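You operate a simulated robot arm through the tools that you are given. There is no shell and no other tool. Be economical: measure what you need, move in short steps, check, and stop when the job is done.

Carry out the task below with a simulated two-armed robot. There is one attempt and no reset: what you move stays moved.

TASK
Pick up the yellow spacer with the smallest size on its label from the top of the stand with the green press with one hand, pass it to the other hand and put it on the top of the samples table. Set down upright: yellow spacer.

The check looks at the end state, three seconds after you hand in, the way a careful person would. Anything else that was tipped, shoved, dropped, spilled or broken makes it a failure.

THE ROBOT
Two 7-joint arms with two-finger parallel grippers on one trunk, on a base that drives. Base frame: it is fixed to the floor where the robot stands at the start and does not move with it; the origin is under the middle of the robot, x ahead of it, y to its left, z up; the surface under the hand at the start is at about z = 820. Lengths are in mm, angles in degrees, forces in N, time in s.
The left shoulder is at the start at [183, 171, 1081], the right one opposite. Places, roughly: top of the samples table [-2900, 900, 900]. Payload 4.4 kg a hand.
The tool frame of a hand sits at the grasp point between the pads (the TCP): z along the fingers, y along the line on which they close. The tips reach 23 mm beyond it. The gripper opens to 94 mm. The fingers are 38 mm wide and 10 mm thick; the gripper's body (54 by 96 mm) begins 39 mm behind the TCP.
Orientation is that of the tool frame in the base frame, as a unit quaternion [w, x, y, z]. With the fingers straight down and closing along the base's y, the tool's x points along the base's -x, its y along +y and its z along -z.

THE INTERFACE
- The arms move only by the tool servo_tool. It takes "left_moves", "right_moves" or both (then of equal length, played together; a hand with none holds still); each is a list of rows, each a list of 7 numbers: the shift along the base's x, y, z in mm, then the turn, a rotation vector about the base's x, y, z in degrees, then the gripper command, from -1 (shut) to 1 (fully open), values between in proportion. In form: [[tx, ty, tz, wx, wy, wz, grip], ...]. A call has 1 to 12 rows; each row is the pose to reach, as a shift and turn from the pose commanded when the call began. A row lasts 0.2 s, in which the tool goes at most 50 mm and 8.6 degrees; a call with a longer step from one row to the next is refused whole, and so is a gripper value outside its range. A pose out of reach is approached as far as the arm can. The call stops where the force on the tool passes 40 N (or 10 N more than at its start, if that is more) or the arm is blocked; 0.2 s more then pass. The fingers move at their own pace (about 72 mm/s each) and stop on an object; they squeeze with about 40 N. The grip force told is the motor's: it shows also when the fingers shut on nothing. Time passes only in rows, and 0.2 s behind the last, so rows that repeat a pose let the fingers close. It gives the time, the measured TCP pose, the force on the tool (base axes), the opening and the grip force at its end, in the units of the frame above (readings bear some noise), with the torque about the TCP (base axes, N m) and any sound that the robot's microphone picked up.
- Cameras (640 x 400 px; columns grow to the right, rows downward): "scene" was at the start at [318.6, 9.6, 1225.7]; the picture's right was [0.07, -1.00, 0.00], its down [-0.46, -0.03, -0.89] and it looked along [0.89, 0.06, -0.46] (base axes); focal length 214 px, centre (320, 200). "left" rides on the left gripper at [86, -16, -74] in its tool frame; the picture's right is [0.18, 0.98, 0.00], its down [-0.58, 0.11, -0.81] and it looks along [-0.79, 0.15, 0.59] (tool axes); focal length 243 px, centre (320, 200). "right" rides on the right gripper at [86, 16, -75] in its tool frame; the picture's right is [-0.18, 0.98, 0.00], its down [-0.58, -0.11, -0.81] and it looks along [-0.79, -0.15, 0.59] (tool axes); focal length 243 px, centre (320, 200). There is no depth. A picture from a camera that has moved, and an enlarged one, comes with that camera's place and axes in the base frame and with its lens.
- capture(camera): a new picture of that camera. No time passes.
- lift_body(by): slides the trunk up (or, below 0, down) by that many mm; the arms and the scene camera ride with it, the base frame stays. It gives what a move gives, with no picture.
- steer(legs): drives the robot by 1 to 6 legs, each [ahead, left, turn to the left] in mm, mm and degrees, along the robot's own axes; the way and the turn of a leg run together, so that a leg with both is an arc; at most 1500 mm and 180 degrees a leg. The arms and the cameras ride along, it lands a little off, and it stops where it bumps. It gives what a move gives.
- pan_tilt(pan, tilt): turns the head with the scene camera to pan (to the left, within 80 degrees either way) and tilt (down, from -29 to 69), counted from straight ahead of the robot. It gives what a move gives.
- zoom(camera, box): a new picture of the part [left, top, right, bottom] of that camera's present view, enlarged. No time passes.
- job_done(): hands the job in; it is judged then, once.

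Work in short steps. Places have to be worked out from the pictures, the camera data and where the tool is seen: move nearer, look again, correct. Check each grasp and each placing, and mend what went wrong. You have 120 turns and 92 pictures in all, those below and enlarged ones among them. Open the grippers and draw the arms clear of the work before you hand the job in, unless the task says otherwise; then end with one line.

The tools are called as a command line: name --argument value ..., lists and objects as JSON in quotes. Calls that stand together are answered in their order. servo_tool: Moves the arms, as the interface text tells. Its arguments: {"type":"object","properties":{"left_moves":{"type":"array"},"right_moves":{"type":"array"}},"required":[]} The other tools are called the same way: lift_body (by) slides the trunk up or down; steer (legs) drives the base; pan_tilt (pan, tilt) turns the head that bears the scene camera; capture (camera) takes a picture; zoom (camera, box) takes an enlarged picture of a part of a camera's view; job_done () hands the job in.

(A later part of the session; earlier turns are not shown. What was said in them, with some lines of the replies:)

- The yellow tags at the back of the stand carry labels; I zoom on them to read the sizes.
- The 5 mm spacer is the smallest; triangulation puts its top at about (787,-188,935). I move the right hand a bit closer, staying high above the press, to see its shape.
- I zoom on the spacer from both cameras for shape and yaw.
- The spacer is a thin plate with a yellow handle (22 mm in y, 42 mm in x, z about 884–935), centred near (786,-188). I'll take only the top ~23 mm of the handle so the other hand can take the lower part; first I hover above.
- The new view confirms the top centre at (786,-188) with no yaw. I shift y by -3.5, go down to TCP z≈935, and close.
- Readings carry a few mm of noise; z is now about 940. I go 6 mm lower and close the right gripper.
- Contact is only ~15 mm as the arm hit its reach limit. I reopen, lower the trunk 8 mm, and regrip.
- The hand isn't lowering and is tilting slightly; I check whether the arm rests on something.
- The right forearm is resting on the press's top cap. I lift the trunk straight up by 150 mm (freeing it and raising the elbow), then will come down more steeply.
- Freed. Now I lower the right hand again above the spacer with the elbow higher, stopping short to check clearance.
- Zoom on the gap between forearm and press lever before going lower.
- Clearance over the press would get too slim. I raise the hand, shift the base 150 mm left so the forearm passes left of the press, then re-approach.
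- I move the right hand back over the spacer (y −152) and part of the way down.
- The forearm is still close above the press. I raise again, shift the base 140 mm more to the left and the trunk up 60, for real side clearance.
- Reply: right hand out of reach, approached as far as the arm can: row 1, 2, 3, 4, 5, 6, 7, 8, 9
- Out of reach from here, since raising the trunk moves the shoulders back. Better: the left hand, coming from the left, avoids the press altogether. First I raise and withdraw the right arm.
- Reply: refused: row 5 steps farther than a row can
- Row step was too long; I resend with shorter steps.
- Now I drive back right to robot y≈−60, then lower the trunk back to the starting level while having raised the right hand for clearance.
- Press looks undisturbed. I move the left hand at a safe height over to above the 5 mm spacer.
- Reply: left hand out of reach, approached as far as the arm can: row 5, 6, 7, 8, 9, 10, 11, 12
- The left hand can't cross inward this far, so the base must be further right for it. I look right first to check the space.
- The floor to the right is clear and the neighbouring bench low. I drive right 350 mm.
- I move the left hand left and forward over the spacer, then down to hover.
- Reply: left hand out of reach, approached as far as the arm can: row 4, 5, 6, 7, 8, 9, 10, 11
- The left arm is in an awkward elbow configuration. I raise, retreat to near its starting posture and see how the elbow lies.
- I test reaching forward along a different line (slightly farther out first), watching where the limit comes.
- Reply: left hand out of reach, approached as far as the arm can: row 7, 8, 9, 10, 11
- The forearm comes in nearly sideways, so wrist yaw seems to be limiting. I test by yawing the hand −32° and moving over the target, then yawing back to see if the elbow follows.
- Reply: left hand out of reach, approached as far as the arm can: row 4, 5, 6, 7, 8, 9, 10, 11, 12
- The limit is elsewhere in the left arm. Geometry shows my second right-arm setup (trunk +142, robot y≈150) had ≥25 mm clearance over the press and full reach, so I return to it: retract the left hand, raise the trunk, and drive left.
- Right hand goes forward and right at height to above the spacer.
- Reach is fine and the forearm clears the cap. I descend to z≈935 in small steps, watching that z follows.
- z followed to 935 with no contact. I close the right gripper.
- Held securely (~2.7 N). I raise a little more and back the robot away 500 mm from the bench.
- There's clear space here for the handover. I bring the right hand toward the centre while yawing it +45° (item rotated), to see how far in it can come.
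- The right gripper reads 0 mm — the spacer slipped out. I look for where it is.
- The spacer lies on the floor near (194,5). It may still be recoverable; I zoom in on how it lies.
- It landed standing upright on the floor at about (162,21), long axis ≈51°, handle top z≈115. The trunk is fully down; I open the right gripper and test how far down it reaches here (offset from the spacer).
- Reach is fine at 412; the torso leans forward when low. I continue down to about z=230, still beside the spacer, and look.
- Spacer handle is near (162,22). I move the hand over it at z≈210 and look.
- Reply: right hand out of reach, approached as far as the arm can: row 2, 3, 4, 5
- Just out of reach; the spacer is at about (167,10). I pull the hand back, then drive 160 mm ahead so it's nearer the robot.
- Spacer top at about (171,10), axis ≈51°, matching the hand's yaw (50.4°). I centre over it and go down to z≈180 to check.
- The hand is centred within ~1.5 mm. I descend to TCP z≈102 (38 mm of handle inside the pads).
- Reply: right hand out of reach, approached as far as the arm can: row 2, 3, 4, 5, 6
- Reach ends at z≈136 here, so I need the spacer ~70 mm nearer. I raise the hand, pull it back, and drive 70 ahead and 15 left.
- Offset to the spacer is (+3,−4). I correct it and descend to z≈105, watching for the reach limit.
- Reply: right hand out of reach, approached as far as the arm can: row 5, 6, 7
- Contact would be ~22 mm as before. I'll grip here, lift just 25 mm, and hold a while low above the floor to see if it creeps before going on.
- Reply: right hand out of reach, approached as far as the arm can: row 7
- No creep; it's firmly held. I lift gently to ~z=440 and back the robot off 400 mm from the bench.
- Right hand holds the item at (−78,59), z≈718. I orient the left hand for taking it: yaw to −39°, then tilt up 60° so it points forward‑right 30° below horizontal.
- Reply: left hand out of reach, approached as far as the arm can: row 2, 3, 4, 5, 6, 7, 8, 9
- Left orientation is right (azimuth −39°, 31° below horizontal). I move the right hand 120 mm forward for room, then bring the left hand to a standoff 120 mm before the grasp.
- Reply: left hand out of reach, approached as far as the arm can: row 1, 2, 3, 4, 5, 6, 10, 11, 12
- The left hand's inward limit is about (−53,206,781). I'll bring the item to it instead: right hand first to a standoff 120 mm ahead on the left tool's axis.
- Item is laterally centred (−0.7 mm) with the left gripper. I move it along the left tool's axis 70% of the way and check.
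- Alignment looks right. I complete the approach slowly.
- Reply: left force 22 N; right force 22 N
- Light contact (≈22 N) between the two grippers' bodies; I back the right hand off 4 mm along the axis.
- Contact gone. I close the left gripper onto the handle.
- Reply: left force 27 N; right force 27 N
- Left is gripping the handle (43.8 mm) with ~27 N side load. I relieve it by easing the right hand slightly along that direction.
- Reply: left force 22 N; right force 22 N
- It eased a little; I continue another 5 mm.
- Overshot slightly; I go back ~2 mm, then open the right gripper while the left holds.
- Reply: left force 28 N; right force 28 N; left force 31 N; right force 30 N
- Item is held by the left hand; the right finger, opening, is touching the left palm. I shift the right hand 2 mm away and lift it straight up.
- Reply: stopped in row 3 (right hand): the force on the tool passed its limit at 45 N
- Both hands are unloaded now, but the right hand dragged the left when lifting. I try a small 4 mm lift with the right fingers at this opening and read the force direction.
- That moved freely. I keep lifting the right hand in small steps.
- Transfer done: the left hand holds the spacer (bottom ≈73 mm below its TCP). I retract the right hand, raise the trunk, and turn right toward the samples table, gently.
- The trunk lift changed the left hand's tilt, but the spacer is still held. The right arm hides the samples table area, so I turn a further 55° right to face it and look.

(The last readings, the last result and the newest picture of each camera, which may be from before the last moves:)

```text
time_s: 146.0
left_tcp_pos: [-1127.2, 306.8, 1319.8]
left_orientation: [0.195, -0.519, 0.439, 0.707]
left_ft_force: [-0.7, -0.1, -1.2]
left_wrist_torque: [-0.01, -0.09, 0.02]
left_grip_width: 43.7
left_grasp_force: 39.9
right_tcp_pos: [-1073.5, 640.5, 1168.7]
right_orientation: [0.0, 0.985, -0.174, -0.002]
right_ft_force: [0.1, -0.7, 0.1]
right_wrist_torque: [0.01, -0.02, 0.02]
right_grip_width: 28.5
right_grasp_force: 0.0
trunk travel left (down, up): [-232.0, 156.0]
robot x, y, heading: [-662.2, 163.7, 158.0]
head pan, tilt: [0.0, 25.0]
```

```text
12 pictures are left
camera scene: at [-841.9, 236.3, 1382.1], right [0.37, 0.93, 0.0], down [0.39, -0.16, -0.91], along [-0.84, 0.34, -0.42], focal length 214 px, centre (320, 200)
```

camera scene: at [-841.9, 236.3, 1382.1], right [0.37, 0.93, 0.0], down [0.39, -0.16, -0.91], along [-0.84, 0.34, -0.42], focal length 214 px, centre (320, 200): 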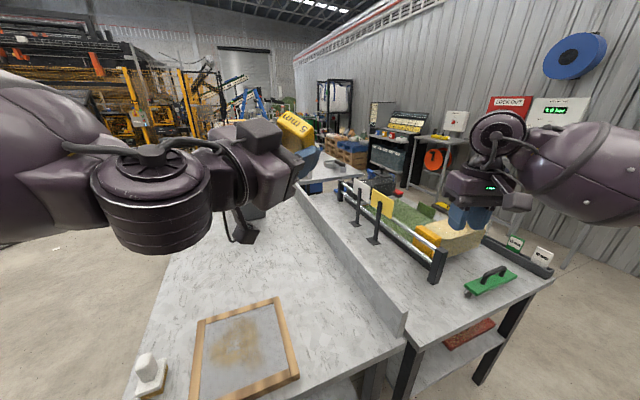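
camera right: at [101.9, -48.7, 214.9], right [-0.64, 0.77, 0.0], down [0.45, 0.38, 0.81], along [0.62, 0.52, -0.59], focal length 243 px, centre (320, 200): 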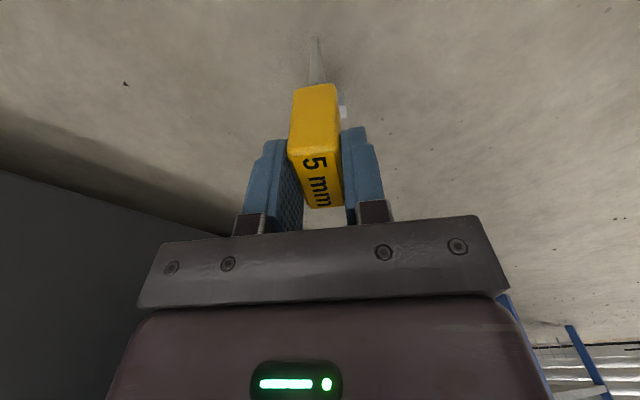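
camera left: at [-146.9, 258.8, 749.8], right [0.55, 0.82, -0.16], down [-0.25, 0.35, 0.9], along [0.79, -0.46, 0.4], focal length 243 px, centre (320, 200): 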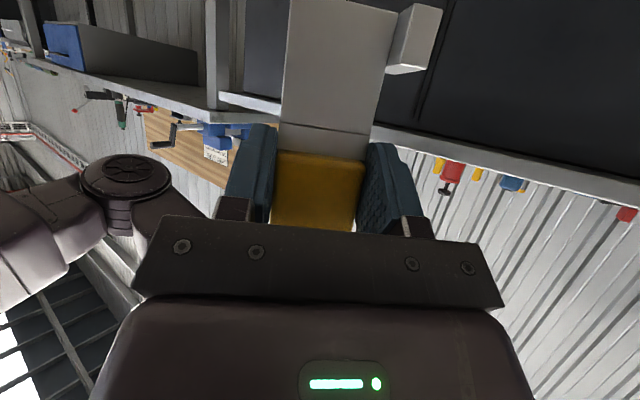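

Now clear: two tables at x<−1030 (y from about −40 to 1050) stand between; the samples table lies beyond. I go around on the open floor: face +y, back to y≈−740, then sidestep left to x≈−2900.

steer --legs '[[0, 0, -68], [-900, 0, 0], [0, 1500, 0], [0, 740, 0]]'

pan_tilt --pan 0 --tilt 20

capture --camera "scene"

```text
time_s: 172.6
left_tcp_pos: [-2883.9, -255.9, 1319.2]
left_orientation: [0.554, -0.187, 0.654, 0.48]
left_ft_force: [-0.4, 0.0, -1.1]
left_wrist_torque: [-0.06, -0.02, 0.03]
left_grip_width: 43.4
left_grasp_force: 40.2
right_tcp_pos: [-2556.0, -176.1, 1168.5]
right_orientation: [-0.002, 0.724, -0.69, -0.002]
right_ft_force: [0.7, -0.3, -0.5]
right_wrist_torque: [0.02, 0.01, 0.0]
right_grip_width: 28.2
right_grasp_force: 0.2
trunk travel left (down, up): [-232.0, 156.0]
robot x, y, heading: [-2835.4, -742.6, 90.7]
head pan, tilt: [0.0, 25.0]
```

```text
time_s: 173.3
left_tcp_pos: [-2882.4, -254.4, 1319.2]
left_orientation: [0.554, -0.189, 0.653, 0.48]
left_ft_force: [0.1, 1.0, -0.5]
left_wrist_torque: [-0.07, 0.04, 0.0]
left_grip_width: 43.7
left_grasp_force: 39.8
right_tcp_pos: [-2555.1, -176.4, 1169.6]
right_orientation: [-0.002, 0.724, -0.69, -0.001]
right_ft_force: [0.0, -0.4, -0.8]
right_wrist_torque: [0.0, 0.02, 0.0]
right_grip_width: 28.0
right_grasp_force: 0.1
trunk travel left (down, up): [-232.0, 156.0]
robot x, y, heading: [-2839.8, -745.2, 91.0]
head pan, tilt: [0.0, 20.0]
```

```text
11 pictures are left
camera scene: at [-2842.5, -544.6, 1390.1], right [1.0, 0.01, 0.0], down [0.0, -0.34, -0.94], along [-0.01, 0.94, -0.34], focal length 214 px, centre (320, 200)
```

scene: 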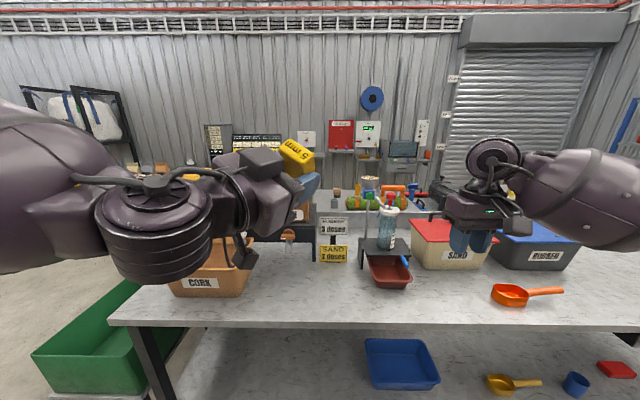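

A dosing table stands in front; the samples table (~(−2900,900)) appears behind it. I zoom in there.

zoom --camera "scene" --box '[200, 130, 460, 280]'

```text
2.46 times, centred on (330, 205) of scene
camera zoom: at [-2842.5, -544.6, 1390.1], right [1.0, 0.01, 0.0], down [0.0, -0.34, -0.94], along [-0.01, 0.94, -0.34], focal length 528 px, centre (295, 188)
```

zoom: 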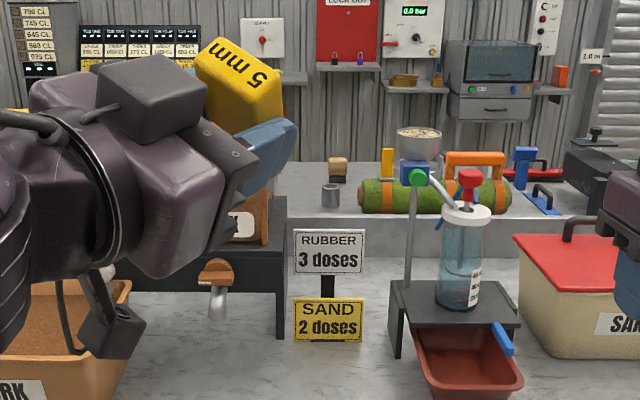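

The samples table is the rear one (y≈620–1020), not reachable across the dosing table. The aisle on its far side (y≈1050–2500) is open, so I'll drive around: turn to face −y, go back east, then north around the tables.

steer --legs '[[0, 0, -180], [0, 1500, 0], [0, 950, 0]]'

steer --legs '[[-1300, 0, 0], [-1100, 0, 0]]'

pan_tilt --pan -78 --tilt 25

capture --camera "scene"

```text
time_s: 202.3
left_tcp_pos: [-453.9, -1493.8, 1318.0]
left_orientation: [0.437, 0.666, 0.138, -0.589]
left_ft_force: [0.5, 0.6, -1.2]
left_wrist_torque: [0.04, -0.01, -0.01]
left_grip_width: 43.7
left_grasp_force: 40.0
right_tcp_pos: [-790.2, -1522.2, 1169.5]
right_orientation: [0.001, 0.743, 0.669, -0.001]
right_ft_force: [-0.4, 0.1, 0.1]
right_wrist_torque: [0.01, 0.0, 0.0]
right_grip_width: 28.2
right_grasp_force: 0.0
trunk travel left (down, up): [-232.0, 156.0]
robot x, y, heading: [-426.7, -1004.3, -97.8]
head pan, tilt: [0.0, 20.0]
```

```text
time_s: 212.9
left_tcp_pos: [-148.4, 714.7, 1304.3]
left_orientation: [0.403, 0.684, 0.111, -0.598]
left_ft_force: [0.3, -0.6, -1.1]
left_wrist_torque: [0.04, -0.03, -0.03]
left_grip_width: 43.5
left_grasp_force: 39.7
right_tcp_pos: [-473.2, 702.1, 1161.9]
right_orientation: [0.001, 0.764, 0.645, 0.003]
right_ft_force: [-0.3, -0.4, 0.1]
right_wrist_torque: [-0.01, -0.03, -0.01]
right_grip_width: 28.2
right_grasp_force: 0.0
trunk travel left (down, up): [-232.0, 156.0]
robot x, y, heading: [-66.7, 1204.3, -101.6]
head pan, tilt: [0.0, 20.0]
stopped in leg 2: the robot was blocked; the commanded pose is now the measured one
```

```text
time_s: 214.4
left_tcp_pos: [-147.6, 712.8, 1304.3]
left_orientation: [0.405, 0.684, 0.112, -0.596]
left_ft_force: [0.2, -0.1, -1.9]
left_wrist_torque: [0.08, -0.05, -0.01]
left_grip_width: 43.7
left_grasp_force: 39.9
right_tcp_pos: [-472.1, 698.6, 1160.1]
right_orientation: [0.001, 0.762, 0.647, 0.006]
right_ft_force: [-0.6, 0.4, 0.8]
right_wrist_torque: [-0.02, 0.01, -0.01]
right_grip_width: 28.5
right_grasp_force: 0.1
trunk travel left (down, up): [-232.0, 156.0]
robot x, y, heading: [-64.8, 1206.0, -101.4]
head pan, tilt: [-78.0, 25.0]
```

```text
9 pictures are left
camera scene: at [-193.9, 1093.6, 1379.7], right [-0.01, 1.0, 0.01], down [0.43, 0.01, -0.9], along [-0.9, -0.01, -0.43], focal length 214 px, centre (320, 200)
```

scene: 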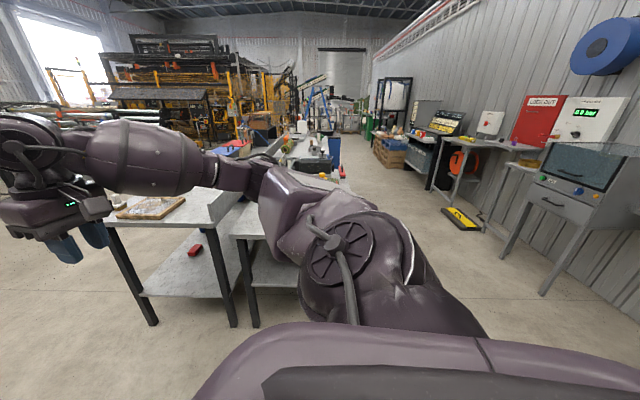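

Blocked: the left elbow probably met the shelf by the bench. I move away sideways toward −x first, straighten the heading, then back further into the aisle.

steer --legs '[[0, -420, 0], [0, 0, 11.5], [-330, 0, 0]]'

steer --legs '[[0, -1200, 0], [0, -1150, 0]]'

pan_tilt --pan 0 --tilt 30

capture --camera "scene"

```text
time_s: 221.1
left_tcp_pos: [-440.4, 1129.0, 1311.7]
left_orientation: [0.472, 0.662, 0.184, -0.553]
left_ft_force: [0.2, -0.1, -2.2]
left_wrist_torque: [0.02, 0.0, -0.01]
left_grip_width: 43.6
left_grasp_force: 40.0
right_tcp_pos: [-759.3, 1047.2, 1169.2]
right_orientation: [0.0, 0.69, 0.723, -0.002]
right_ft_force: [-0.7, -0.3, 0.5]
right_wrist_torque: [-0.02, -0.03, 0.0]
right_grip_width: 28.4
right_grasp_force: 0.2
trunk travel left (down, up): [-232.0, 156.0]
robot x, y, heading: [-477.5, 1614.5, -89.2]
head pan, tilt: [-78.0, 25.0]
```

```text
time_s: 241.6
left_tcp_pos: [-2747.4, 1083.0, 1310.9]
left_orientation: [0.479, 0.659, 0.193, -0.547]
left_ft_force: [-0.2, 0.6, -1.4]
left_wrist_torque: [0.06, -0.02, -0.02]
left_grip_width: 43.5
left_grasp_force: 40.3
right_tcp_pos: [-3064.5, 992.6, 1168.7]
right_orientation: [0.002, 0.68, 0.733, -0.001]
right_ft_force: [-0.5, -0.2, -0.7]
right_wrist_torque: [0.02, -0.03, 0.0]
right_grip_width: 28.0
right_grasp_force: 0.0
trunk travel left (down, up): [-232.0, 156.0]
robot x, y, heading: [-2798.9, 1564.3, -87.7]
head pan, tilt: [-78.0, 25.0]
```

```text
time_s: 243.1
left_tcp_pos: [-2748.1, 1082.4, 1309.6]
left_orientation: [0.479, 0.659, 0.193, -0.547]
left_ft_force: [-1.3, -0.2, -1.2]
left_wrist_torque: [0.04, 0.0, 0.02]
left_grip_width: 43.6
left_grasp_force: 40.0
right_tcp_pos: [-3063.3, 993.1, 1170.1]
right_orientation: [0.001, 0.68, 0.733, -0.002]
right_ft_force: [-0.8, 0.3, 0.6]
right_wrist_torque: [0.03, 0.03, -0.01]
right_grip_width: 28.4
right_grasp_force: 0.1
trunk travel left (down, up): [-232.0, 156.0]
robot x, y, heading: [-2800.1, 1568.1, -87.7]
head pan, tilt: [0.0, 30.0]
```

```text
8 pictures are left
camera scene: at [-2792.0, 1376.9, 1374.1], right [-1.0, -0.04, 0.0], down [-0.02, 0.5, -0.87], along [0.04, -0.87, -0.5], focal length 214 px, centre (320, 200)
```

scene: 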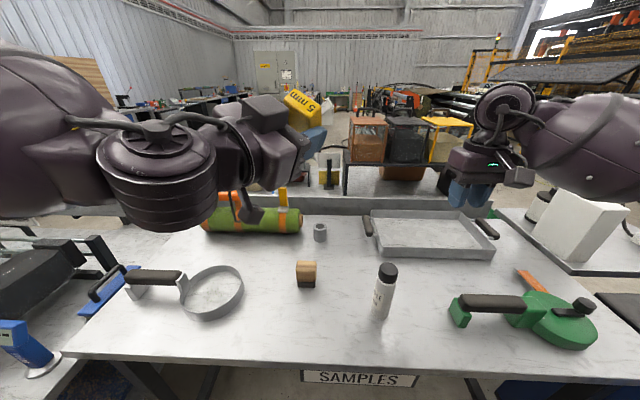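

Now I face the table labelled SAMPLES, with a free spot near (−2750,1090) between the cork block, bottle and ring pan. I back up 120 mm for reach, then pitch the left hand down 41° to make the spacer vertical again.

steer --legs '[[-120, 0, 0]]'

servo_tool --left_moves '[[0, 0, 0, 5, 0.2, 0.2, -1], [0, -5, 0, 10, 0.4, 0.3, -1], [0, -10, 0, 15, 0.5, 0.5, -1], [0, -20, -5, 20, 0.7, 0.6, -1], [0, -30, -10, 25, 0.9, 0.8, -1], [0, -40, -20, 30, 1.1, 1, -1], [0, -50, -35, 35, 1.3, 1.1, -1], [0, -60, -50, 41, 1.5, 1.3, -1], [0, -60, -50, 41, 1.5, 1.3, -1]]'

capture --camera "scene"

```text
time_s: 244.4
left_tcp_pos: [-2752.8, 1205.4, 1310.6]
left_orientation: [0.479, 0.659, 0.194, -0.547]
left_ft_force: [0.6, 0.6, -1.3]
left_wrist_torque: [0.07, 0.03, -0.06]
left_grip_width: 43.6
left_grasp_force: 40.0
right_tcp_pos: [-3069.1, 1114.5, 1169.5]
right_orientation: [0.001, 0.68, 0.733, -0.001]
right_ft_force: [0.8, 1.2, 0.0]
right_wrist_torque: [-0.02, 0.0, 0.02]
right_grip_width: 28.4
right_grasp_force: 0.0
trunk travel left (down, up): [-232.0, 156.0]
robot x, y, heading: [-2802.5, 1689.3, -87.7]
head pan, tilt: [0.0, 30.0]
```

```text
time_s: 246.4
left_tcp_pos: [-2731.7, 1158.3, 1255.5]
left_orientation: [0.222, 0.776, 0.387, -0.446]
left_ft_force: [0.4, 0.1, -0.9]
left_wrist_torque: [0.01, 0.0, 0.03]
left_grip_width: 43.7
left_grasp_force: 39.3
left hand out of reach, approached as far as the arm can: row 1, 2, 4, 5, 6, 7, 8, 9
right_tcp_pos: [-3069.2, 1113.3, 1168.3]
right_orientation: [0.001, 0.679, 0.734, -0.002]
right_ft_force: [0.3, -0.3, -0.8]
right_wrist_torque: [-0.01, 0.01, 0.0]
right_grip_width: 28.2
right_grasp_force: 0.1
trunk travel left (down, up): [-232.0, 156.0]
robot x, y, heading: [-2802.7, 1690.5, -87.7]
head pan, tilt: [0.0, 30.0]
```

```text
7 pictures are left
camera scene: at [-2797.1, 1499.0, 1374.1], right [-1.0, -0.04, 0.0], down [-0.02, 0.5, -0.87], along [0.04, -0.87, -0.5], focal length 214 px, centre (320, 200)
```

scene: 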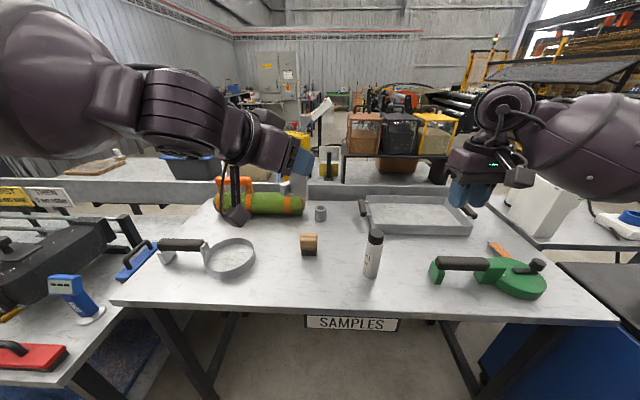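

Orientation restored. I lower the left hand toward the spot, to about z=1030.

servo_tool --left_moves '[[0, -5, -20, 0, 0, 0, -1], [0, -12, -40, 0, 0, 0, -1], [0, -19, -62, 0, 0, 0, -1], [0, -26, -84, 0, 0, 0, -1], [0, -33, -106, 0, 0, 0, -1], [0, -40, -128, 0, 0, 0, -1], [0, -46, -150, 0, 0, 0, -1], [0, -52, -172, 0, 0, 0, -1], [0, -58, -194, 0, 0, 0, -1], [0, -58, -212, 0, 0, 0, -1], [0, -58, -225, 0, 0, 0, -1], [0, -58, -225, 0, 0, 0, -1]]'

zoom --camera "scene" --box '[170, 130, 430, 320]'

```text
time_s: 249.0
left_tcp_pos: [-2659.1, 1142.9, 1089.7]
left_orientation: [0.222, 0.776, 0.387, -0.446]
left_ft_force: [0.0, -0.3, -1.0]
left_wrist_torque: [0.04, -0.02, 0.0]
left_grip_width: 43.4
left_grasp_force: 40.1
left hand out of reach, approached as far as the arm can: row 1, 2, 3, 4, 5, 6, 7, 8, 9, 10, 11, 12
right_tcp_pos: [-3068.6, 1114.4, 1169.0]
right_orientation: [0.002, 0.679, 0.734, -0.002]
right_ft_force: [0.7, -0.6, -0.2]
right_wrist_torque: [0.0, -0.03, 0.03]
right_grip_width: 28.3
right_grasp_force: 0.1
trunk travel left (down, up): [-232.0, 156.0]
robot x, y, heading: [-2800.9, 1687.5, -87.8]
head pan, tilt: [0.0, 30.0]
```

```text
2.11 times, centred on (300, 225) of scene
camera zoom: at [-2796.6, 1498.8, 1374.1], right [-1.0, -0.04, 0.0], down [-0.02, 0.5, -0.87], along [0.04, -0.87, -0.5], focal length 452 px, centre (362, 147)
```

zoom: 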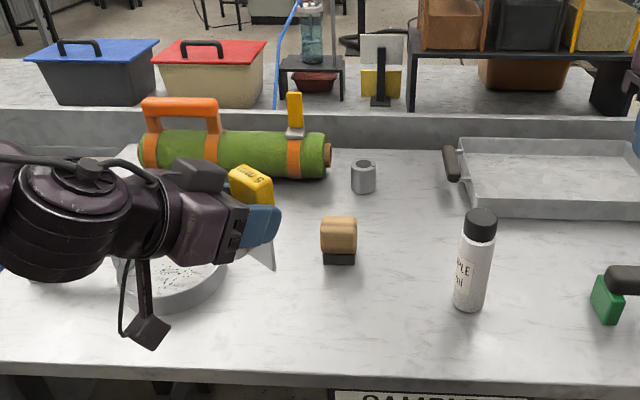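

The spacer hangs vertical, but the left arm is at its inward limit. I raise it a bit, shift the robot 150 mm to its right, and lower the trunk 90 mm so the hand works in its comfortable zone.

servo_tool --left_moves '[[5, 0, 25, 0, 0, 0, -1], [15, 0, 55, 0, 0, 0, -1], [25, 0, 85, 0, 0, 0, -1], [35, 0, 105, 0, 0, 0, -1], [40, 0, 110, 0, 0, 0, -1]]'

steer --legs '[[0, -150, 0]]'

lift_body --by -90

```text
time_s: 250.2
left_tcp_pos: [-2612.1, 1138.2, 1203.6]
left_orientation: [0.221, 0.776, 0.387, -0.446]
left_ft_force: [0.5, 0.8, -1.1]
left_wrist_torque: [0.05, -0.02, -0.03]
left_grip_width: 43.5
left_grasp_force: 39.5
right_tcp_pos: [-3068.8, 1113.3, 1170.9]
right_orientation: [0.001, 0.679, 0.734, -0.002]
right_ft_force: [0.3, -0.1, -0.7]
right_wrist_torque: [0.0, -0.03, 0.01]
right_grip_width: 28.2
right_grasp_force: 0.1
trunk travel left (down, up): [-232.0, 156.0]
robot x, y, heading: [-2802.0, 1690.4, -87.5]
head pan, tilt: [0.0, 30.0]
```

```text
time_s: 252.2
left_tcp_pos: [-2764.7, 1131.9, 1203.3]
left_orientation: [0.222, 0.776, 0.386, -0.447]
left_ft_force: [0.2, 0.0, -1.8]
left_wrist_torque: [0.05, -0.03, 0.01]
left_grip_width: 43.6
left_grasp_force: 39.9
right_tcp_pos: [-3221.2, 1107.9, 1169.5]
right_orientation: [0.001, 0.68, 0.733, -0.002]
right_ft_force: [0.5, -0.2, -0.5]
right_wrist_torque: [-0.03, 0.01, 0.05]
right_grip_width: 28.1
right_grasp_force: 0.1
trunk travel left (down, up): [-232.0, 156.0]
robot x, y, heading: [-2951.7, 1683.6, -87.5]
head pan, tilt: [0.0, 30.0]
```

```text
time_s: 253.4
left_tcp_pos: [-2765.2, 1133.0, 1114.6]
left_orientation: [0.224, 0.775, 0.386, -0.447]
left_ft_force: [0.9, -0.5, -1.4]
left_wrist_torque: [0.0, -0.03, 0.0]
left_grip_width: 43.4
left_grasp_force: 40.2
right_tcp_pos: [-3221.0, 1108.6, 1080.9]
right_orientation: [0.002, 0.681, 0.733, -0.002]
right_ft_force: [0.2, 0.2, 0.7]
right_wrist_torque: [-0.06, -0.03, -0.01]
right_grip_width: 28.4
right_grasp_force: 0.1
trunk travel left (down, up): [-142.0, 246.0]
robot x, y, heading: [-2958.1, 1683.1, -87.5]
head pan, tilt: [0.0, 30.0]
```

Clean move. I shift to L≈(−2745,1105) and lower to z≈1005, then inspect verticality and table height.

servo_tool --left_moves '[[7, -9, -20, 0, 0, 0, -1], [14, -18, -45, 0, 0, 0, -1], [20, -28, -70, 0, 0, 0, -1], [20, -28, -95, 0, 0, 0, -1], [20, -28, -108, 0, 0, 0, -1], [20, -28, -108, 0, 0, 0, -1]]'

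zoom --camera "scene" --box '[100, 130, 360, 320]'

```text
time_s: 254.8
left_tcp_pos: [-2744.3, 1103.5, 1003.0]
left_orientation: [0.221, 0.776, 0.385, -0.448]
left_ft_force: [-0.9, -0.7, -1.6]
left_wrist_torque: [0.03, 0.03, 0.01]
left_grip_width: 43.3
left_grasp_force: 40.2
right_tcp_pos: [-3221.5, 1106.6, 1078.3]
right_orientation: [0.001, 0.68, 0.733, -0.001]
right_ft_force: [-0.8, -0.4, 0.4]
right_wrist_torque: [0.03, 0.02, 0.01]
right_grip_width: 28.3
right_grasp_force: 0.1
trunk travel left (down, up): [-142.0, 246.0]
robot x, y, heading: [-2959.0, 1686.3, -87.7]
head pan, tilt: [0.0, 30.0]
```

```text
2.11 times, centred on (230, 225) of scene
camera zoom: at [-2945.2, 1409.1, 1273.1], right [-1.0, -0.04, 0.0], down [-0.02, 0.5, -0.87], along [0.04, -0.87, -0.5], focal length 452 px, centre (510, 147)
```

zoom: 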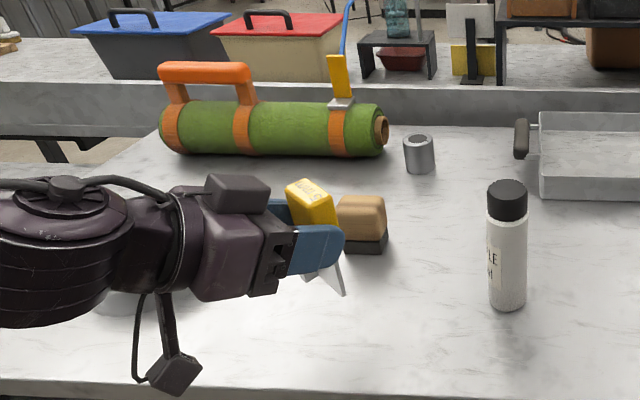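

The blade seems slightly tilted; I zoom closely to measure it.

zoom --camera "scene" --box '[185, 205, 265, 280]'

```text
5.33 times, centred on (225, 242) of scene
camera zoom: at [-2945.2, 1409.1, 1273.1], right [-1.0, -0.04, 0.0], down [-0.02, 0.5, -0.87], along [0.04, -0.87, -0.5], focal length 1144 px, centre (827, -27)
```

zoom: 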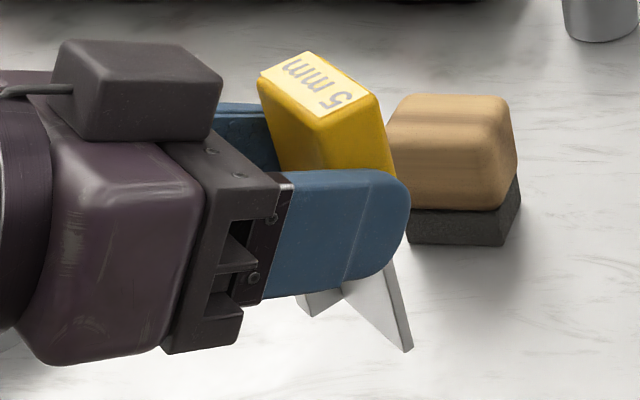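

The edges match vertical within ~2°. I lower slowly: first to z≈982.

servo_tool --left_moves '[[0, 0, -8, 0, 0, 0, -1], [0, 0, -15, 0, 0, 0, -1], [0, 0, -21, 0, 0, 0, -1], [0, 0, -21, 0, 0, 0, -1]]'

zoom --camera "scene" --box '[185, 205, 265, 280]'

```text
time_s: 255.8
left_tcp_pos: [-2745.4, 1103.0, 984.3]
left_orientation: [0.221, 0.776, 0.386, -0.447]
left_ft_force: [-0.4, 0.8, -1.6]
left_wrist_torque: [0.06, -0.01, 0.01]
left_grip_width: 43.3
left_grasp_force: 39.4
right_tcp_pos: [-3221.9, 1108.3, 1079.2]
right_orientation: [0.001, 0.679, 0.734, -0.001]
right_ft_force: [-0.6, -0.2, -0.7]
right_wrist_torque: [0.01, -0.02, 0.0]
right_grip_width: 28.3
right_grasp_force: 0.1
trunk travel left (down, up): [-142.0, 246.0]
robot x, y, heading: [-2955.0, 1680.1, -87.6]
head pan, tilt: [0.0, 30.0]
```

```text
5.33 times, centred on (225, 242) of scene
camera zoom: at [-2945.2, 1409.0, 1273.1], right [-1.0, -0.04, 0.0], down [-0.02, 0.5, -0.87], along [0.04, -0.87, -0.5], focal length 1144 px, centre (827, -27)
```

zoom: 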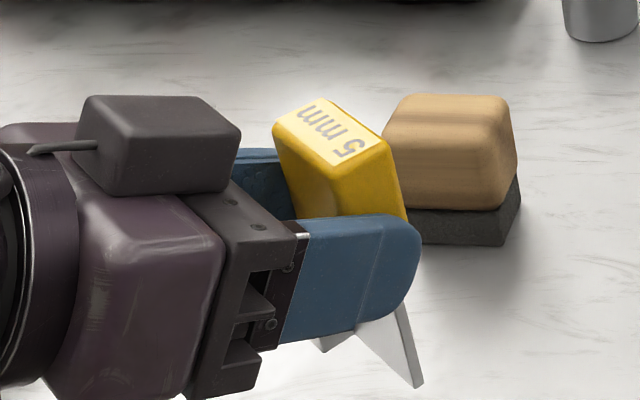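

No contact yet. I continue in fine steps.

servo_tool --left_moves '[[0, 0, -2, 0, 0, 0, -1], [0, 0, -4, 0, 0, 0, -1], [0, 0, -6, 0, 0, 0, -1], [0, 0, -7, 0, 0, 0, -1]]'

servo_tool --left_moves '[[0, 0, -1.5, 0, 0, 0, -1], [0, 0, -3, 0, 0, 0, -1]]'

```text
time_s: 256.8
left_tcp_pos: [-2744.2, 1103.5, 976.4]
left_orientation: [0.221, 0.777, 0.387, -0.446]
left_ft_force: [0.5, -1.0, -1.4]
left_wrist_torque: [0.03, -0.01, -0.02]
left_grip_width: 43.5
left_grasp_force: 40.2
right_tcp_pos: [-3222.3, 1107.7, 1079.6]
right_orientation: [0.001, 0.681, 0.733, -0.001]
right_ft_force: [0.7, -0.1, 0.0]
right_wrist_torque: [0.02, 0.02, 0.02]
right_grip_width: 28.3
right_grasp_force: 0.2
trunk travel left (down, up): [-142.0, 246.0]
robot x, y, heading: [-2952.3, 1677.6, -87.5]
head pan, tilt: [0.0, 30.0]
```

```text
time_s: 257.4
left_tcp_pos: [-2744.4, 1103.8, 974.9]
left_orientation: [0.22, 0.776, 0.384, -0.448]
left_ft_force: [-0.5, -0.2, -0.5]
left_wrist_torque: [0.03, 0.03, 0.01]
left_grip_width: 43.5
left_grasp_force: 40.0
right_tcp_pos: [-3220.9, 1108.0, 1078.3]
right_orientation: [0.002, 0.68, 0.733, -0.001]
right_ft_force: [-0.1, 0.7, 0.4]
right_wrist_torque: [0.01, 0.01, 0.0]
right_grip_width: 28.2
right_grasp_force: 0.1
trunk travel left (down, up): [-142.0, 246.0]
robot x, y, heading: [-2956.3, 1678.5, -87.8]
head pan, tilt: [0.0, 30.0]
```

Still free; more fine steps with force readings.

servo_tool --left_moves '[[0, 0, -1.5, 0, 0, 0, -1], [0, 0, -3, 0, 0, 0, -1]]'

servo_tool --left_moves '[[0, 0, -1.5, 0, 0, 0, -1], [0, 0, -3, 0, 0, 0, -1]]'

```text
time_s: 258.0
left_tcp_pos: [-2745.4, 1103.8, 970.2]
left_orientation: [0.22, 0.777, 0.386, -0.447]
left_ft_force: [0.7, 0.1, -1.3]
left_wrist_torque: [0.03, 0.01, 0.0]
left_grip_width: 43.6
left_grasp_force: 39.8
right_tcp_pos: [-3221.0, 1107.8, 1079.0]
right_orientation: [0.001, 0.68, 0.733, -0.001]
right_ft_force: [0.7, -0.5, -0.4]
right_wrist_torque: [0.04, 0.01, 0.02]
right_grip_width: 28.4
right_grasp_force: 0.0
trunk travel left (down, up): [-142.0, 246.0]
robot x, y, heading: [-2957.9, 1682.0, -87.5]
head pan, tilt: [0.0, 30.0]
```

```text
time_s: 258.6
left_tcp_pos: [-2745.2, 1103.6, 967.5]
left_orientation: [0.22, 0.777, 0.385, -0.447]
left_ft_force: [0.3, -0.8, -2.0]
left_wrist_torque: [0.06, 0.04, 0.0]
left_grip_width: 43.5
left_grasp_force: 39.9
right_tcp_pos: [-3221.7, 1108.1, 1079.1]
right_orientation: [0.002, 0.679, 0.734, -0.001]
right_ft_force: [0.2, -0.6, -0.3]
right_wrist_torque: [-0.01, 0.0, 0.01]
right_grip_width: 28.2
right_grasp_force: 0.1
trunk travel left (down, up): [-142.0, 246.0]
robot x, y, heading: [-2957.7, 1679.4, -87.5]
head pan, tilt: [0.0, 30.0]
```

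No contact yet, so the table is a little lower than 895; continuing.

servo_tool --left_moves '[[0, 0, -2, 0, 0, 0, -1], [0, 0, -4, 0, 0, 0, -1]]'

servo_tool --left_moves '[[0, 0, -2, 0, 0, 0, -1], [0, 0, -4, 0, 0, 0, -1]]'

servo_tool --left_moves '[[0, 0, -2, 0, 0, 0, -1], [0, 0, -3, 0, 0, 0, -1]]'

```text
time_s: 259.2
left_tcp_pos: [-2744.3, 1102.9, 962.2]
left_orientation: [0.221, 0.776, 0.386, -0.447]
left_ft_force: [0.3, -0.3, -1.3]
left_wrist_torque: [0.02, -0.02, -0.01]
left_grip_width: 43.8
left_grasp_force: 40.1
right_tcp_pos: [-3221.1, 1107.1, 1078.1]
right_orientation: [0.001, 0.681, 0.733, -0.001]
right_ft_force: [0.1, 0.0, -0.4]
right_wrist_torque: [0.01, -0.04, 0.03]
right_grip_width: 27.9
right_grasp_force: 0.1
trunk travel left (down, up): [-142.0, 246.0]
robot x, y, heading: [-2959.3, 1679.8, -87.6]
head pan, tilt: [0.0, 30.0]
```

```text
time_s: 259.8
left_tcp_pos: [-2744.6, 1102.7, 958.4]
left_orientation: [0.221, 0.776, 0.386, -0.448]
left_ft_force: [0.2, -0.2, -1.5]
left_wrist_torque: [0.03, -0.03, 0.0]
left_grip_width: 43.3
left_grasp_force: 40.0
right_tcp_pos: [-3222.6, 1108.0, 1078.7]
right_orientation: [0.001, 0.68, 0.733, 0.0]
right_ft_force: [0.7, 0.3, -0.3]
right_wrist_torque: [0.0, -0.04, 0.01]
right_grip_width: 28.2
right_grasp_force: 0.0
trunk travel left (down, up): [-142.0, 246.0]
robot x, y, heading: [-2955.9, 1685.3, -87.6]
head pan, tilt: [0.0, 30.0]
```

```text
time_s: 260.4
left_tcp_pos: [-2744.4, 1103.1, 955.5]
left_orientation: [0.22, 0.777, 0.385, -0.447]
left_ft_force: [-0.2, 0.4, -1.2]
left_wrist_torque: [0.05, 0.0, -0.01]
left_grip_width: 43.3
left_grasp_force: 40.2
right_tcp_pos: [-3222.5, 1108.1, 1077.9]
right_orientation: [0.002, 0.68, 0.733, -0.001]
right_ft_force: [1.0, 0.8, 0.2]
right_wrist_torque: [-0.04, 0.0, 0.02]
right_grip_width: 27.9
right_grasp_force: 0.0
trunk travel left (down, up): [-142.0, 246.0]
robot x, y, heading: [-2953.2, 1685.3, -87.4]
head pan, tilt: [0.0, 30.0]
```

Still no contact (bottom ≈ 882). Continuing downward.

servo_tool --left_moves '[[0, 0, -2, 0, 0, 0, -1], [0, 0, -4, 0, 0, 0, -1], [0, 0, -6, 0, 0, 0, -1]]'

servo_tool --left_moves '[[0, 0, -2, 0, 0, 0, -1], [0, 0, -4, 0, 0, 0, -1], [0, 0, -6, 0, 0, 0, -1]]'

zoom --camera "scene" --box '[185, 215, 285, 305]'

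```text
time_s: 261.2
left_tcp_pos: [-2746.0, 1103.6, 950.9]
left_orientation: [0.222, 0.776, 0.386, -0.447]
left_ft_force: [-0.8, 0.3, -1.5]
left_wrist_torque: [0.03, -0.04, -0.01]
left_grip_width: 43.3
left_grasp_force: 39.8
right_tcp_pos: [-3221.5, 1107.6, 1078.5]
right_orientation: [0.001, 0.68, 0.733, -0.001]
right_ft_force: [-0.1, 0.9, 0.4]
right_wrist_torque: [0.03, 0.0, 0.0]
right_grip_width: 28.1
right_grasp_force: 0.0
trunk travel left (down, up): [-142.0, 246.0]
robot x, y, heading: [-2955.5, 1680.2, -87.6]
head pan, tilt: [0.0, 30.0]
```

```text
time_s: 262.0
left_tcp_pos: [-2744.3, 1104.4, 943.9]
left_orientation: [0.221, 0.776, 0.386, -0.446]
left_ft_force: [0.9, 0.5, -1.2]
left_wrist_torque: [0.02, 0.01, 0.0]
left_grip_width: 43.7
left_grasp_force: 40.4
right_tcp_pos: [-3221.9, 1108.1, 1079.3]
right_orientation: [0.002, 0.681, 0.733, -0.001]
right_ft_force: [0.4, -0.5, -0.9]
right_wrist_torque: [0.01, 0.01, 0.01]
right_grip_width: 28.2
right_grasp_force: 0.0
trunk travel left (down, up): [-142.0, 246.0]
robot x, y, heading: [-2955.5, 1686.7, -87.6]
head pan, tilt: [0.0, 30.0]
```

```text
4.44 times, centred on (235, 260) of scene
camera zoom: at [-2945.2, 1408.8, 1273.0], right [-1.0, -0.04, 0.0], down [-0.02, 0.5, -0.87], along [0.04, -0.87, -0.5], focal length 953 px, centre (698, -67)
```

zoom: 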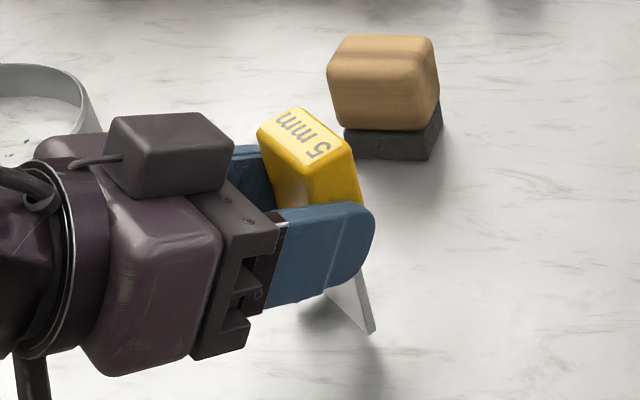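

The shadow shows it's close now. Continuing in fine steps.

servo_tool --left_moves '[[0, 0, -2, 0, 0, 0, -1], [0, 0, -4, 0, 0, 0, -1], [0, 0, -6, 0, 0, 0, -1]]'

servo_tool --left_moves '[[0, 0, -2, 0, 0, 0, -1], [0, 0, -4, 0, 0, 0, -1]]'

servo_tool --left_moves '[[0, 0, -2, 0, 0, 0, -1], [0, 0, -4, 0, 0, 0, -1]]'

```text
time_s: 262.8
left_tcp_pos: [-2745.8, 1103.2, 939.0]
left_orientation: [0.221, 0.776, 0.385, -0.447]
left_ft_force: [0.0, 0.5, -2.2]
left_wrist_torque: [0.03, -0.04, 0.01]
left_grip_width: 43.6
left_grasp_force: 40.0
right_tcp_pos: [-3221.4, 1109.7, 1079.1]
right_orientation: [0.001, 0.68, 0.733, -0.002]
right_ft_force: [-0.4, -0.2, -1.0]
right_wrist_torque: [0.0, 0.04, 0.01]
right_grip_width: 28.1
right_grasp_force: 0.1
trunk travel left (down, up): [-142.0, 246.0]
robot x, y, heading: [-2951.6, 1681.1, -87.7]
head pan, tilt: [0.0, 30.0]
```

```text
time_s: 263.4
left_tcp_pos: [-2745.7, 1102.9, 936.4]
left_orientation: [0.223, 0.775, 0.386, -0.448]
left_ft_force: [1.5, 1.3, 7.5]
left_wrist_torque: [0.18, 0.12, -0.03]
left_grip_width: 43.7
left_grasp_force: 39.8
right_tcp_pos: [-3221.9, 1108.0, 1079.4]
right_orientation: [0.001, 0.68, 0.733, -0.001]
right_ft_force: [0.2, 0.6, -0.8]
right_wrist_torque: [0.0, 0.0, 0.01]
right_grip_width: 28.4
right_grasp_force: 0.1
trunk travel left (down, up): [-142.0, 246.0]
robot x, y, heading: [-2958.8, 1683.6, -87.7]
head pan, tilt: [0.0, 30.0]
```

```text
time_s: 264.0
left_tcp_pos: [-2745.9, 1103.3, 936.1]
left_orientation: [0.226, 0.774, 0.383, -0.45]
left_ft_force: [3.5, 2.3, 32.5]
left_wrist_torque: [0.11, 0.26, 0.03]
left_grip_width: 43.7
left_grasp_force: 39.8
right_tcp_pos: [-3220.6, 1110.7, 1082.0]
right_orientation: [0.003, 0.68, 0.733, -0.003]
right_ft_force: [-0.9, 0.7, -1.7]
right_wrist_torque: [-0.03, 0.04, 0.0]
right_grip_width: 28.1
right_grasp_force: 0.0
trunk travel left (down, up): [-142.0, 246.0]
robot x, y, heading: [-2955.7, 1683.2, -87.4]
head pan, tilt: [0.0, 30.0]
```

Contact with the table (32 N). I ease up 3.5 mm to a light contact and check.

servo_tool --left_moves '[[0, 0, 2, 0, 0, 0, -1], [0, 0, 3.5, 0, 0, 0, -1], [0, 0, 3.5, 0, 0, 0, -1]]'

```text
time_s: 264.8
left_tcp_pos: [-2744.7, 1102.9, 936.4]
left_orientation: [0.223, 0.776, 0.385, -0.447]
left_ft_force: [-6.7, -6.2, 27.9]
left_wrist_torque: [-0.68, 0.65, -0.1]
left_grip_width: 43.3
left_grasp_force: 39.7
right_tcp_pos: [-3223.2, 1109.6, 1079.2]
right_orientation: [0.002, 0.68, 0.733, -0.001]
right_ft_force: [1.0, 0.7, -0.9]
right_wrist_torque: [0.01, -0.03, 0.0]
right_grip_width: 28.3
right_grasp_force: 0.0
trunk travel left (down, up): [-142.0, 246.0]
robot x, y, heading: [-2952.0, 1684.3, -87.3]
head pan, tilt: [0.0, 30.0]
```

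Still 28 N; I ease up 2 mm more.

servo_tool --left_moves '[[0, 0, 1, 0, 0, 0, -1], [0, 0, 2, 0, 0, 0, -1], [0, 0, 2, 0, 0, 0, -1]]'

```text
time_s: 265.6
left_tcp_pos: [-2745.4, 1103.1, 935.6]
left_orientation: [0.221, 0.776, 0.385, -0.447]
left_ft_force: [-4.3, -6.0, 17.1]
left_wrist_torque: [-0.83, 0.44, -0.04]
left_grip_width: 43.7
left_grasp_force: 40.0
right_tcp_pos: [-3222.3, 1109.2, 1077.9]
right_orientation: [0.002, 0.68, 0.733, -0.002]
right_ft_force: [0.0, -0.4, 0.0]
right_wrist_torque: [-0.01, -0.01, -0.03]
right_grip_width: 28.2
right_grasp_force: 0.0
trunk travel left (down, up): [-142.0, 246.0]
robot x, y, heading: [-2955.5, 1681.3, -87.7]
head pan, tilt: [0.0, 30.0]
```

One more mm and a half, then I open the left gripper gradually.

servo_tool --left_moves '[[0, 0, 1, 0, 0, 0, -1], [0, 0, 1.5, 0, 0, 0, -1], [0, 0, 1.5, 0, 0, 0, -1]]'

servo_tool --left_moves '[[0, 0, 0, 0, 0, 0, 0], [0, 0, 0, 0, 0, 0, 0.2], [0, 0, 0, 0, 0, 0, 0.5], [0, 0, 0, 0, 0, 0, 0.8], [0, 0, 0, 0, 0, 0, 1], [0, 0, 0, 0, 0, 0, 1]]'

zoom --camera "scene" --box '[175, 205, 295, 305]'

```text
time_s: 266.4
left_tcp_pos: [-2745.0, 1103.5, 934.8]
left_orientation: [0.22, 0.776, 0.388, -0.446]
left_ft_force: [-0.7, 0.4, 1.7]
left_wrist_torque: [-0.06, 0.03, -0.06]
left_grip_width: 43.7
left_grasp_force: 40.3
right_tcp_pos: [-3220.7, 1108.9, 1078.4]
right_orientation: [0.001, 0.68, 0.733, -0.001]
right_ft_force: [0.6, -0.2, -0.3]
right_wrist_torque: [0.04, 0.02, 0.03]
right_grip_width: 28.2
right_grasp_force: 0.0
trunk travel left (down, up): [-142.0, 246.0]
robot x, y, heading: [-2955.7, 1685.0, -87.7]
head pan, tilt: [0.0, 30.0]
```

```text
time_s: 267.8
left_tcp_pos: [-2744.7, 1103.4, 937.2]
left_orientation: [0.221, 0.776, 0.386, -0.447]
left_ft_force: [0.3, -0.2, 0.4]
left_wrist_torque: [-0.01, -0.01, 0.0]
left_grip_width: 93.8
left_grasp_force: 0.0
right_tcp_pos: [-3220.7, 1108.2, 1078.8]
right_orientation: [0.002, 0.68, 0.733, -0.002]
right_ft_force: [0.0, 0.4, 0.1]
right_wrist_torque: [0.03, 0.02, 0.01]
right_grip_width: 28.2
right_grasp_force: 0.1
trunk travel left (down, up): [-142.0, 246.0]
robot x, y, heading: [-2956.2, 1684.4, -87.6]
head pan, tilt: [0.0, 30.0]
```

```text
4.00 times, centred on (235, 255) of scene
camera zoom: at [-2945.2, 1409.0, 1273.0], right [-1.0, -0.04, 0.0], down [-0.02, 0.5, -0.87], along [0.04, -0.87, -0.5], focal length 858 px, centre (660, -20)
```

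zoom: 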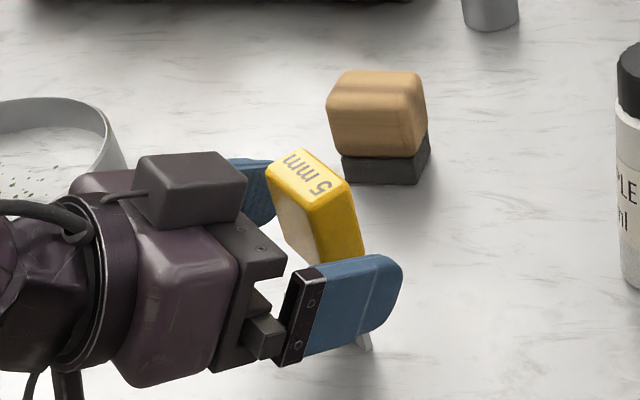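

The spacer stands free upright. I draw the left hand straight back along its axis.

servo_tool --left_moves '[[5, 7, 5, 0, 0, 0, 1], [13, 17, 12.5, 0, 0, 0, 1], [23, 31, 22, 0, 0, 0, 1], [36, 48, 35, 0, 0, 0, 1], [52, 69, 50, 0, 0, 0, 1], [68, 90, 65, 0, 0, 0, 1], [83, 110, 85, 0, 0, 0, 1], [95, 125, 110, 0, 0, 0, 1]]'

steer --legs '[[-200, 0, 0]]'

capture --camera "scene"

```text
time_s: 269.6
left_tcp_pos: [-2650.9, 1202.9, 1020.3]
left_orientation: [0.219, 0.776, 0.384, -0.45]
left_ft_force: [-0.7, -0.9, 0.0]
left_wrist_torque: [0.01, -0.01, 0.0]
left_grip_width: 94.2
left_grasp_force: 0.1
left hand out of reach, approached as far as the arm can: row 6, 7, 8
right_tcp_pos: [-3222.9, 1106.7, 1076.9]
right_orientation: [0.001, 0.681, 0.733, 0.0]
right_ft_force: [-0.7, -0.8, -0.2]
right_wrist_torque: [0.02, 0.01, 0.01]
right_grip_width: 28.5
right_grasp_force: 0.0
trunk travel left (down, up): [-142.0, 246.0]
robot x, y, heading: [-2959.0, 1684.4, -87.7]
head pan, tilt: [0.0, 30.0]
```

```text
time_s: 271.2
left_tcp_pos: [-2657.8, 1405.0, 1022.3]
left_orientation: [0.219, 0.776, 0.384, -0.45]
left_ft_force: [-0.8, 0.1, -0.2]
left_wrist_torque: [-0.03, -0.03, 0.0]
left_grip_width: 93.9
left_grasp_force: 0.1
right_tcp_pos: [-3228.5, 1308.9, 1079.3]
right_orientation: [0.002, 0.68, 0.734, -0.001]
right_ft_force: [0.8, 0.8, 0.3]
right_wrist_torque: [-0.01, 0.01, 0.02]
right_grip_width: 28.1
right_grasp_force: 0.0
trunk travel left (down, up): [-142.0, 246.0]
robot x, y, heading: [-2964.6, 1883.3, -87.6]
head pan, tilt: [0.0, 30.0]
```

```text
0 pictures are left
camera scene: at [-2953.4, 1609.9, 1273.1], right [-1.0, -0.04, 0.0], down [-0.02, 0.5, -0.87], along [0.04, -0.87, -0.5], focal length 214 px, centre (320, 200)
```

scene: 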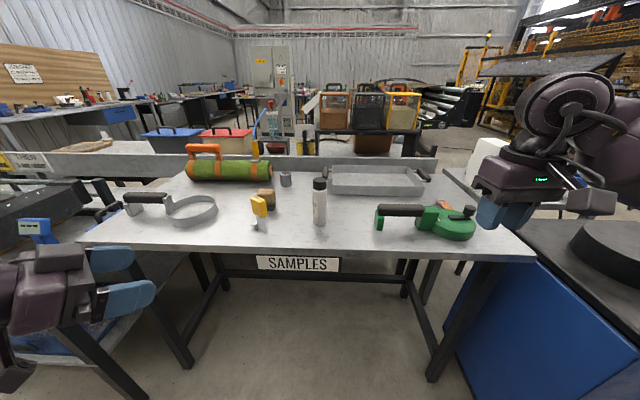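

The spacer stands upright on the samples table and its neighbours are undisturbed. Both arms are clear; I open the right gripper and hand in.

servo_tool --right_moves '[[0, 0, 0, 0, 0, 0, 0], [0, 0, 0, 0, 0, 0, 0.6], [0, 0, 0, 0, 0, 0, 1], [0, 0, 0, 0, 0, 0, 1]]'

job_done

```text
time_s: 272.2
left_tcp_pos: [-2658.1, 1404.3, 1021.9]
left_orientation: [0.219, 0.776, 0.385, -0.45]
left_ft_force: [0.3, 0.3, -0.2]
left_wrist_torque: [0.02, 0.01, 0.01]
left_grip_width: 93.9
left_grasp_force: 0.0
right_tcp_pos: [-3228.4, 1307.3, 1078.5]
right_orientation: [0.001, 0.679, 0.735, -0.001]
right_ft_force: [1.0, -0.2, -0.4]
right_wrist_torque: [0.01, 0.0, 0.0]
right_grip_width: 93.9
right_grasp_force: 0.1
trunk travel left (down, up): [-142.0, 246.0]
robot x, y, heading: [-2965.8, 1881.6, -87.7]
head pan, tilt: [0.0, 30.0]
```

```text
The job is handed in.
```

The 5 mm spacer is standing upright on the samples table, passed from the right hand to the left. On the way it slipped from the right gripper and fell about 1 m to the floor, where I picked it up again. The right forearm rested on the green press's top cap, and while driving the robot was blocked once, probably by the shelf beside the bench. The press looked unmoved afterwards, but I did not check the shelf.
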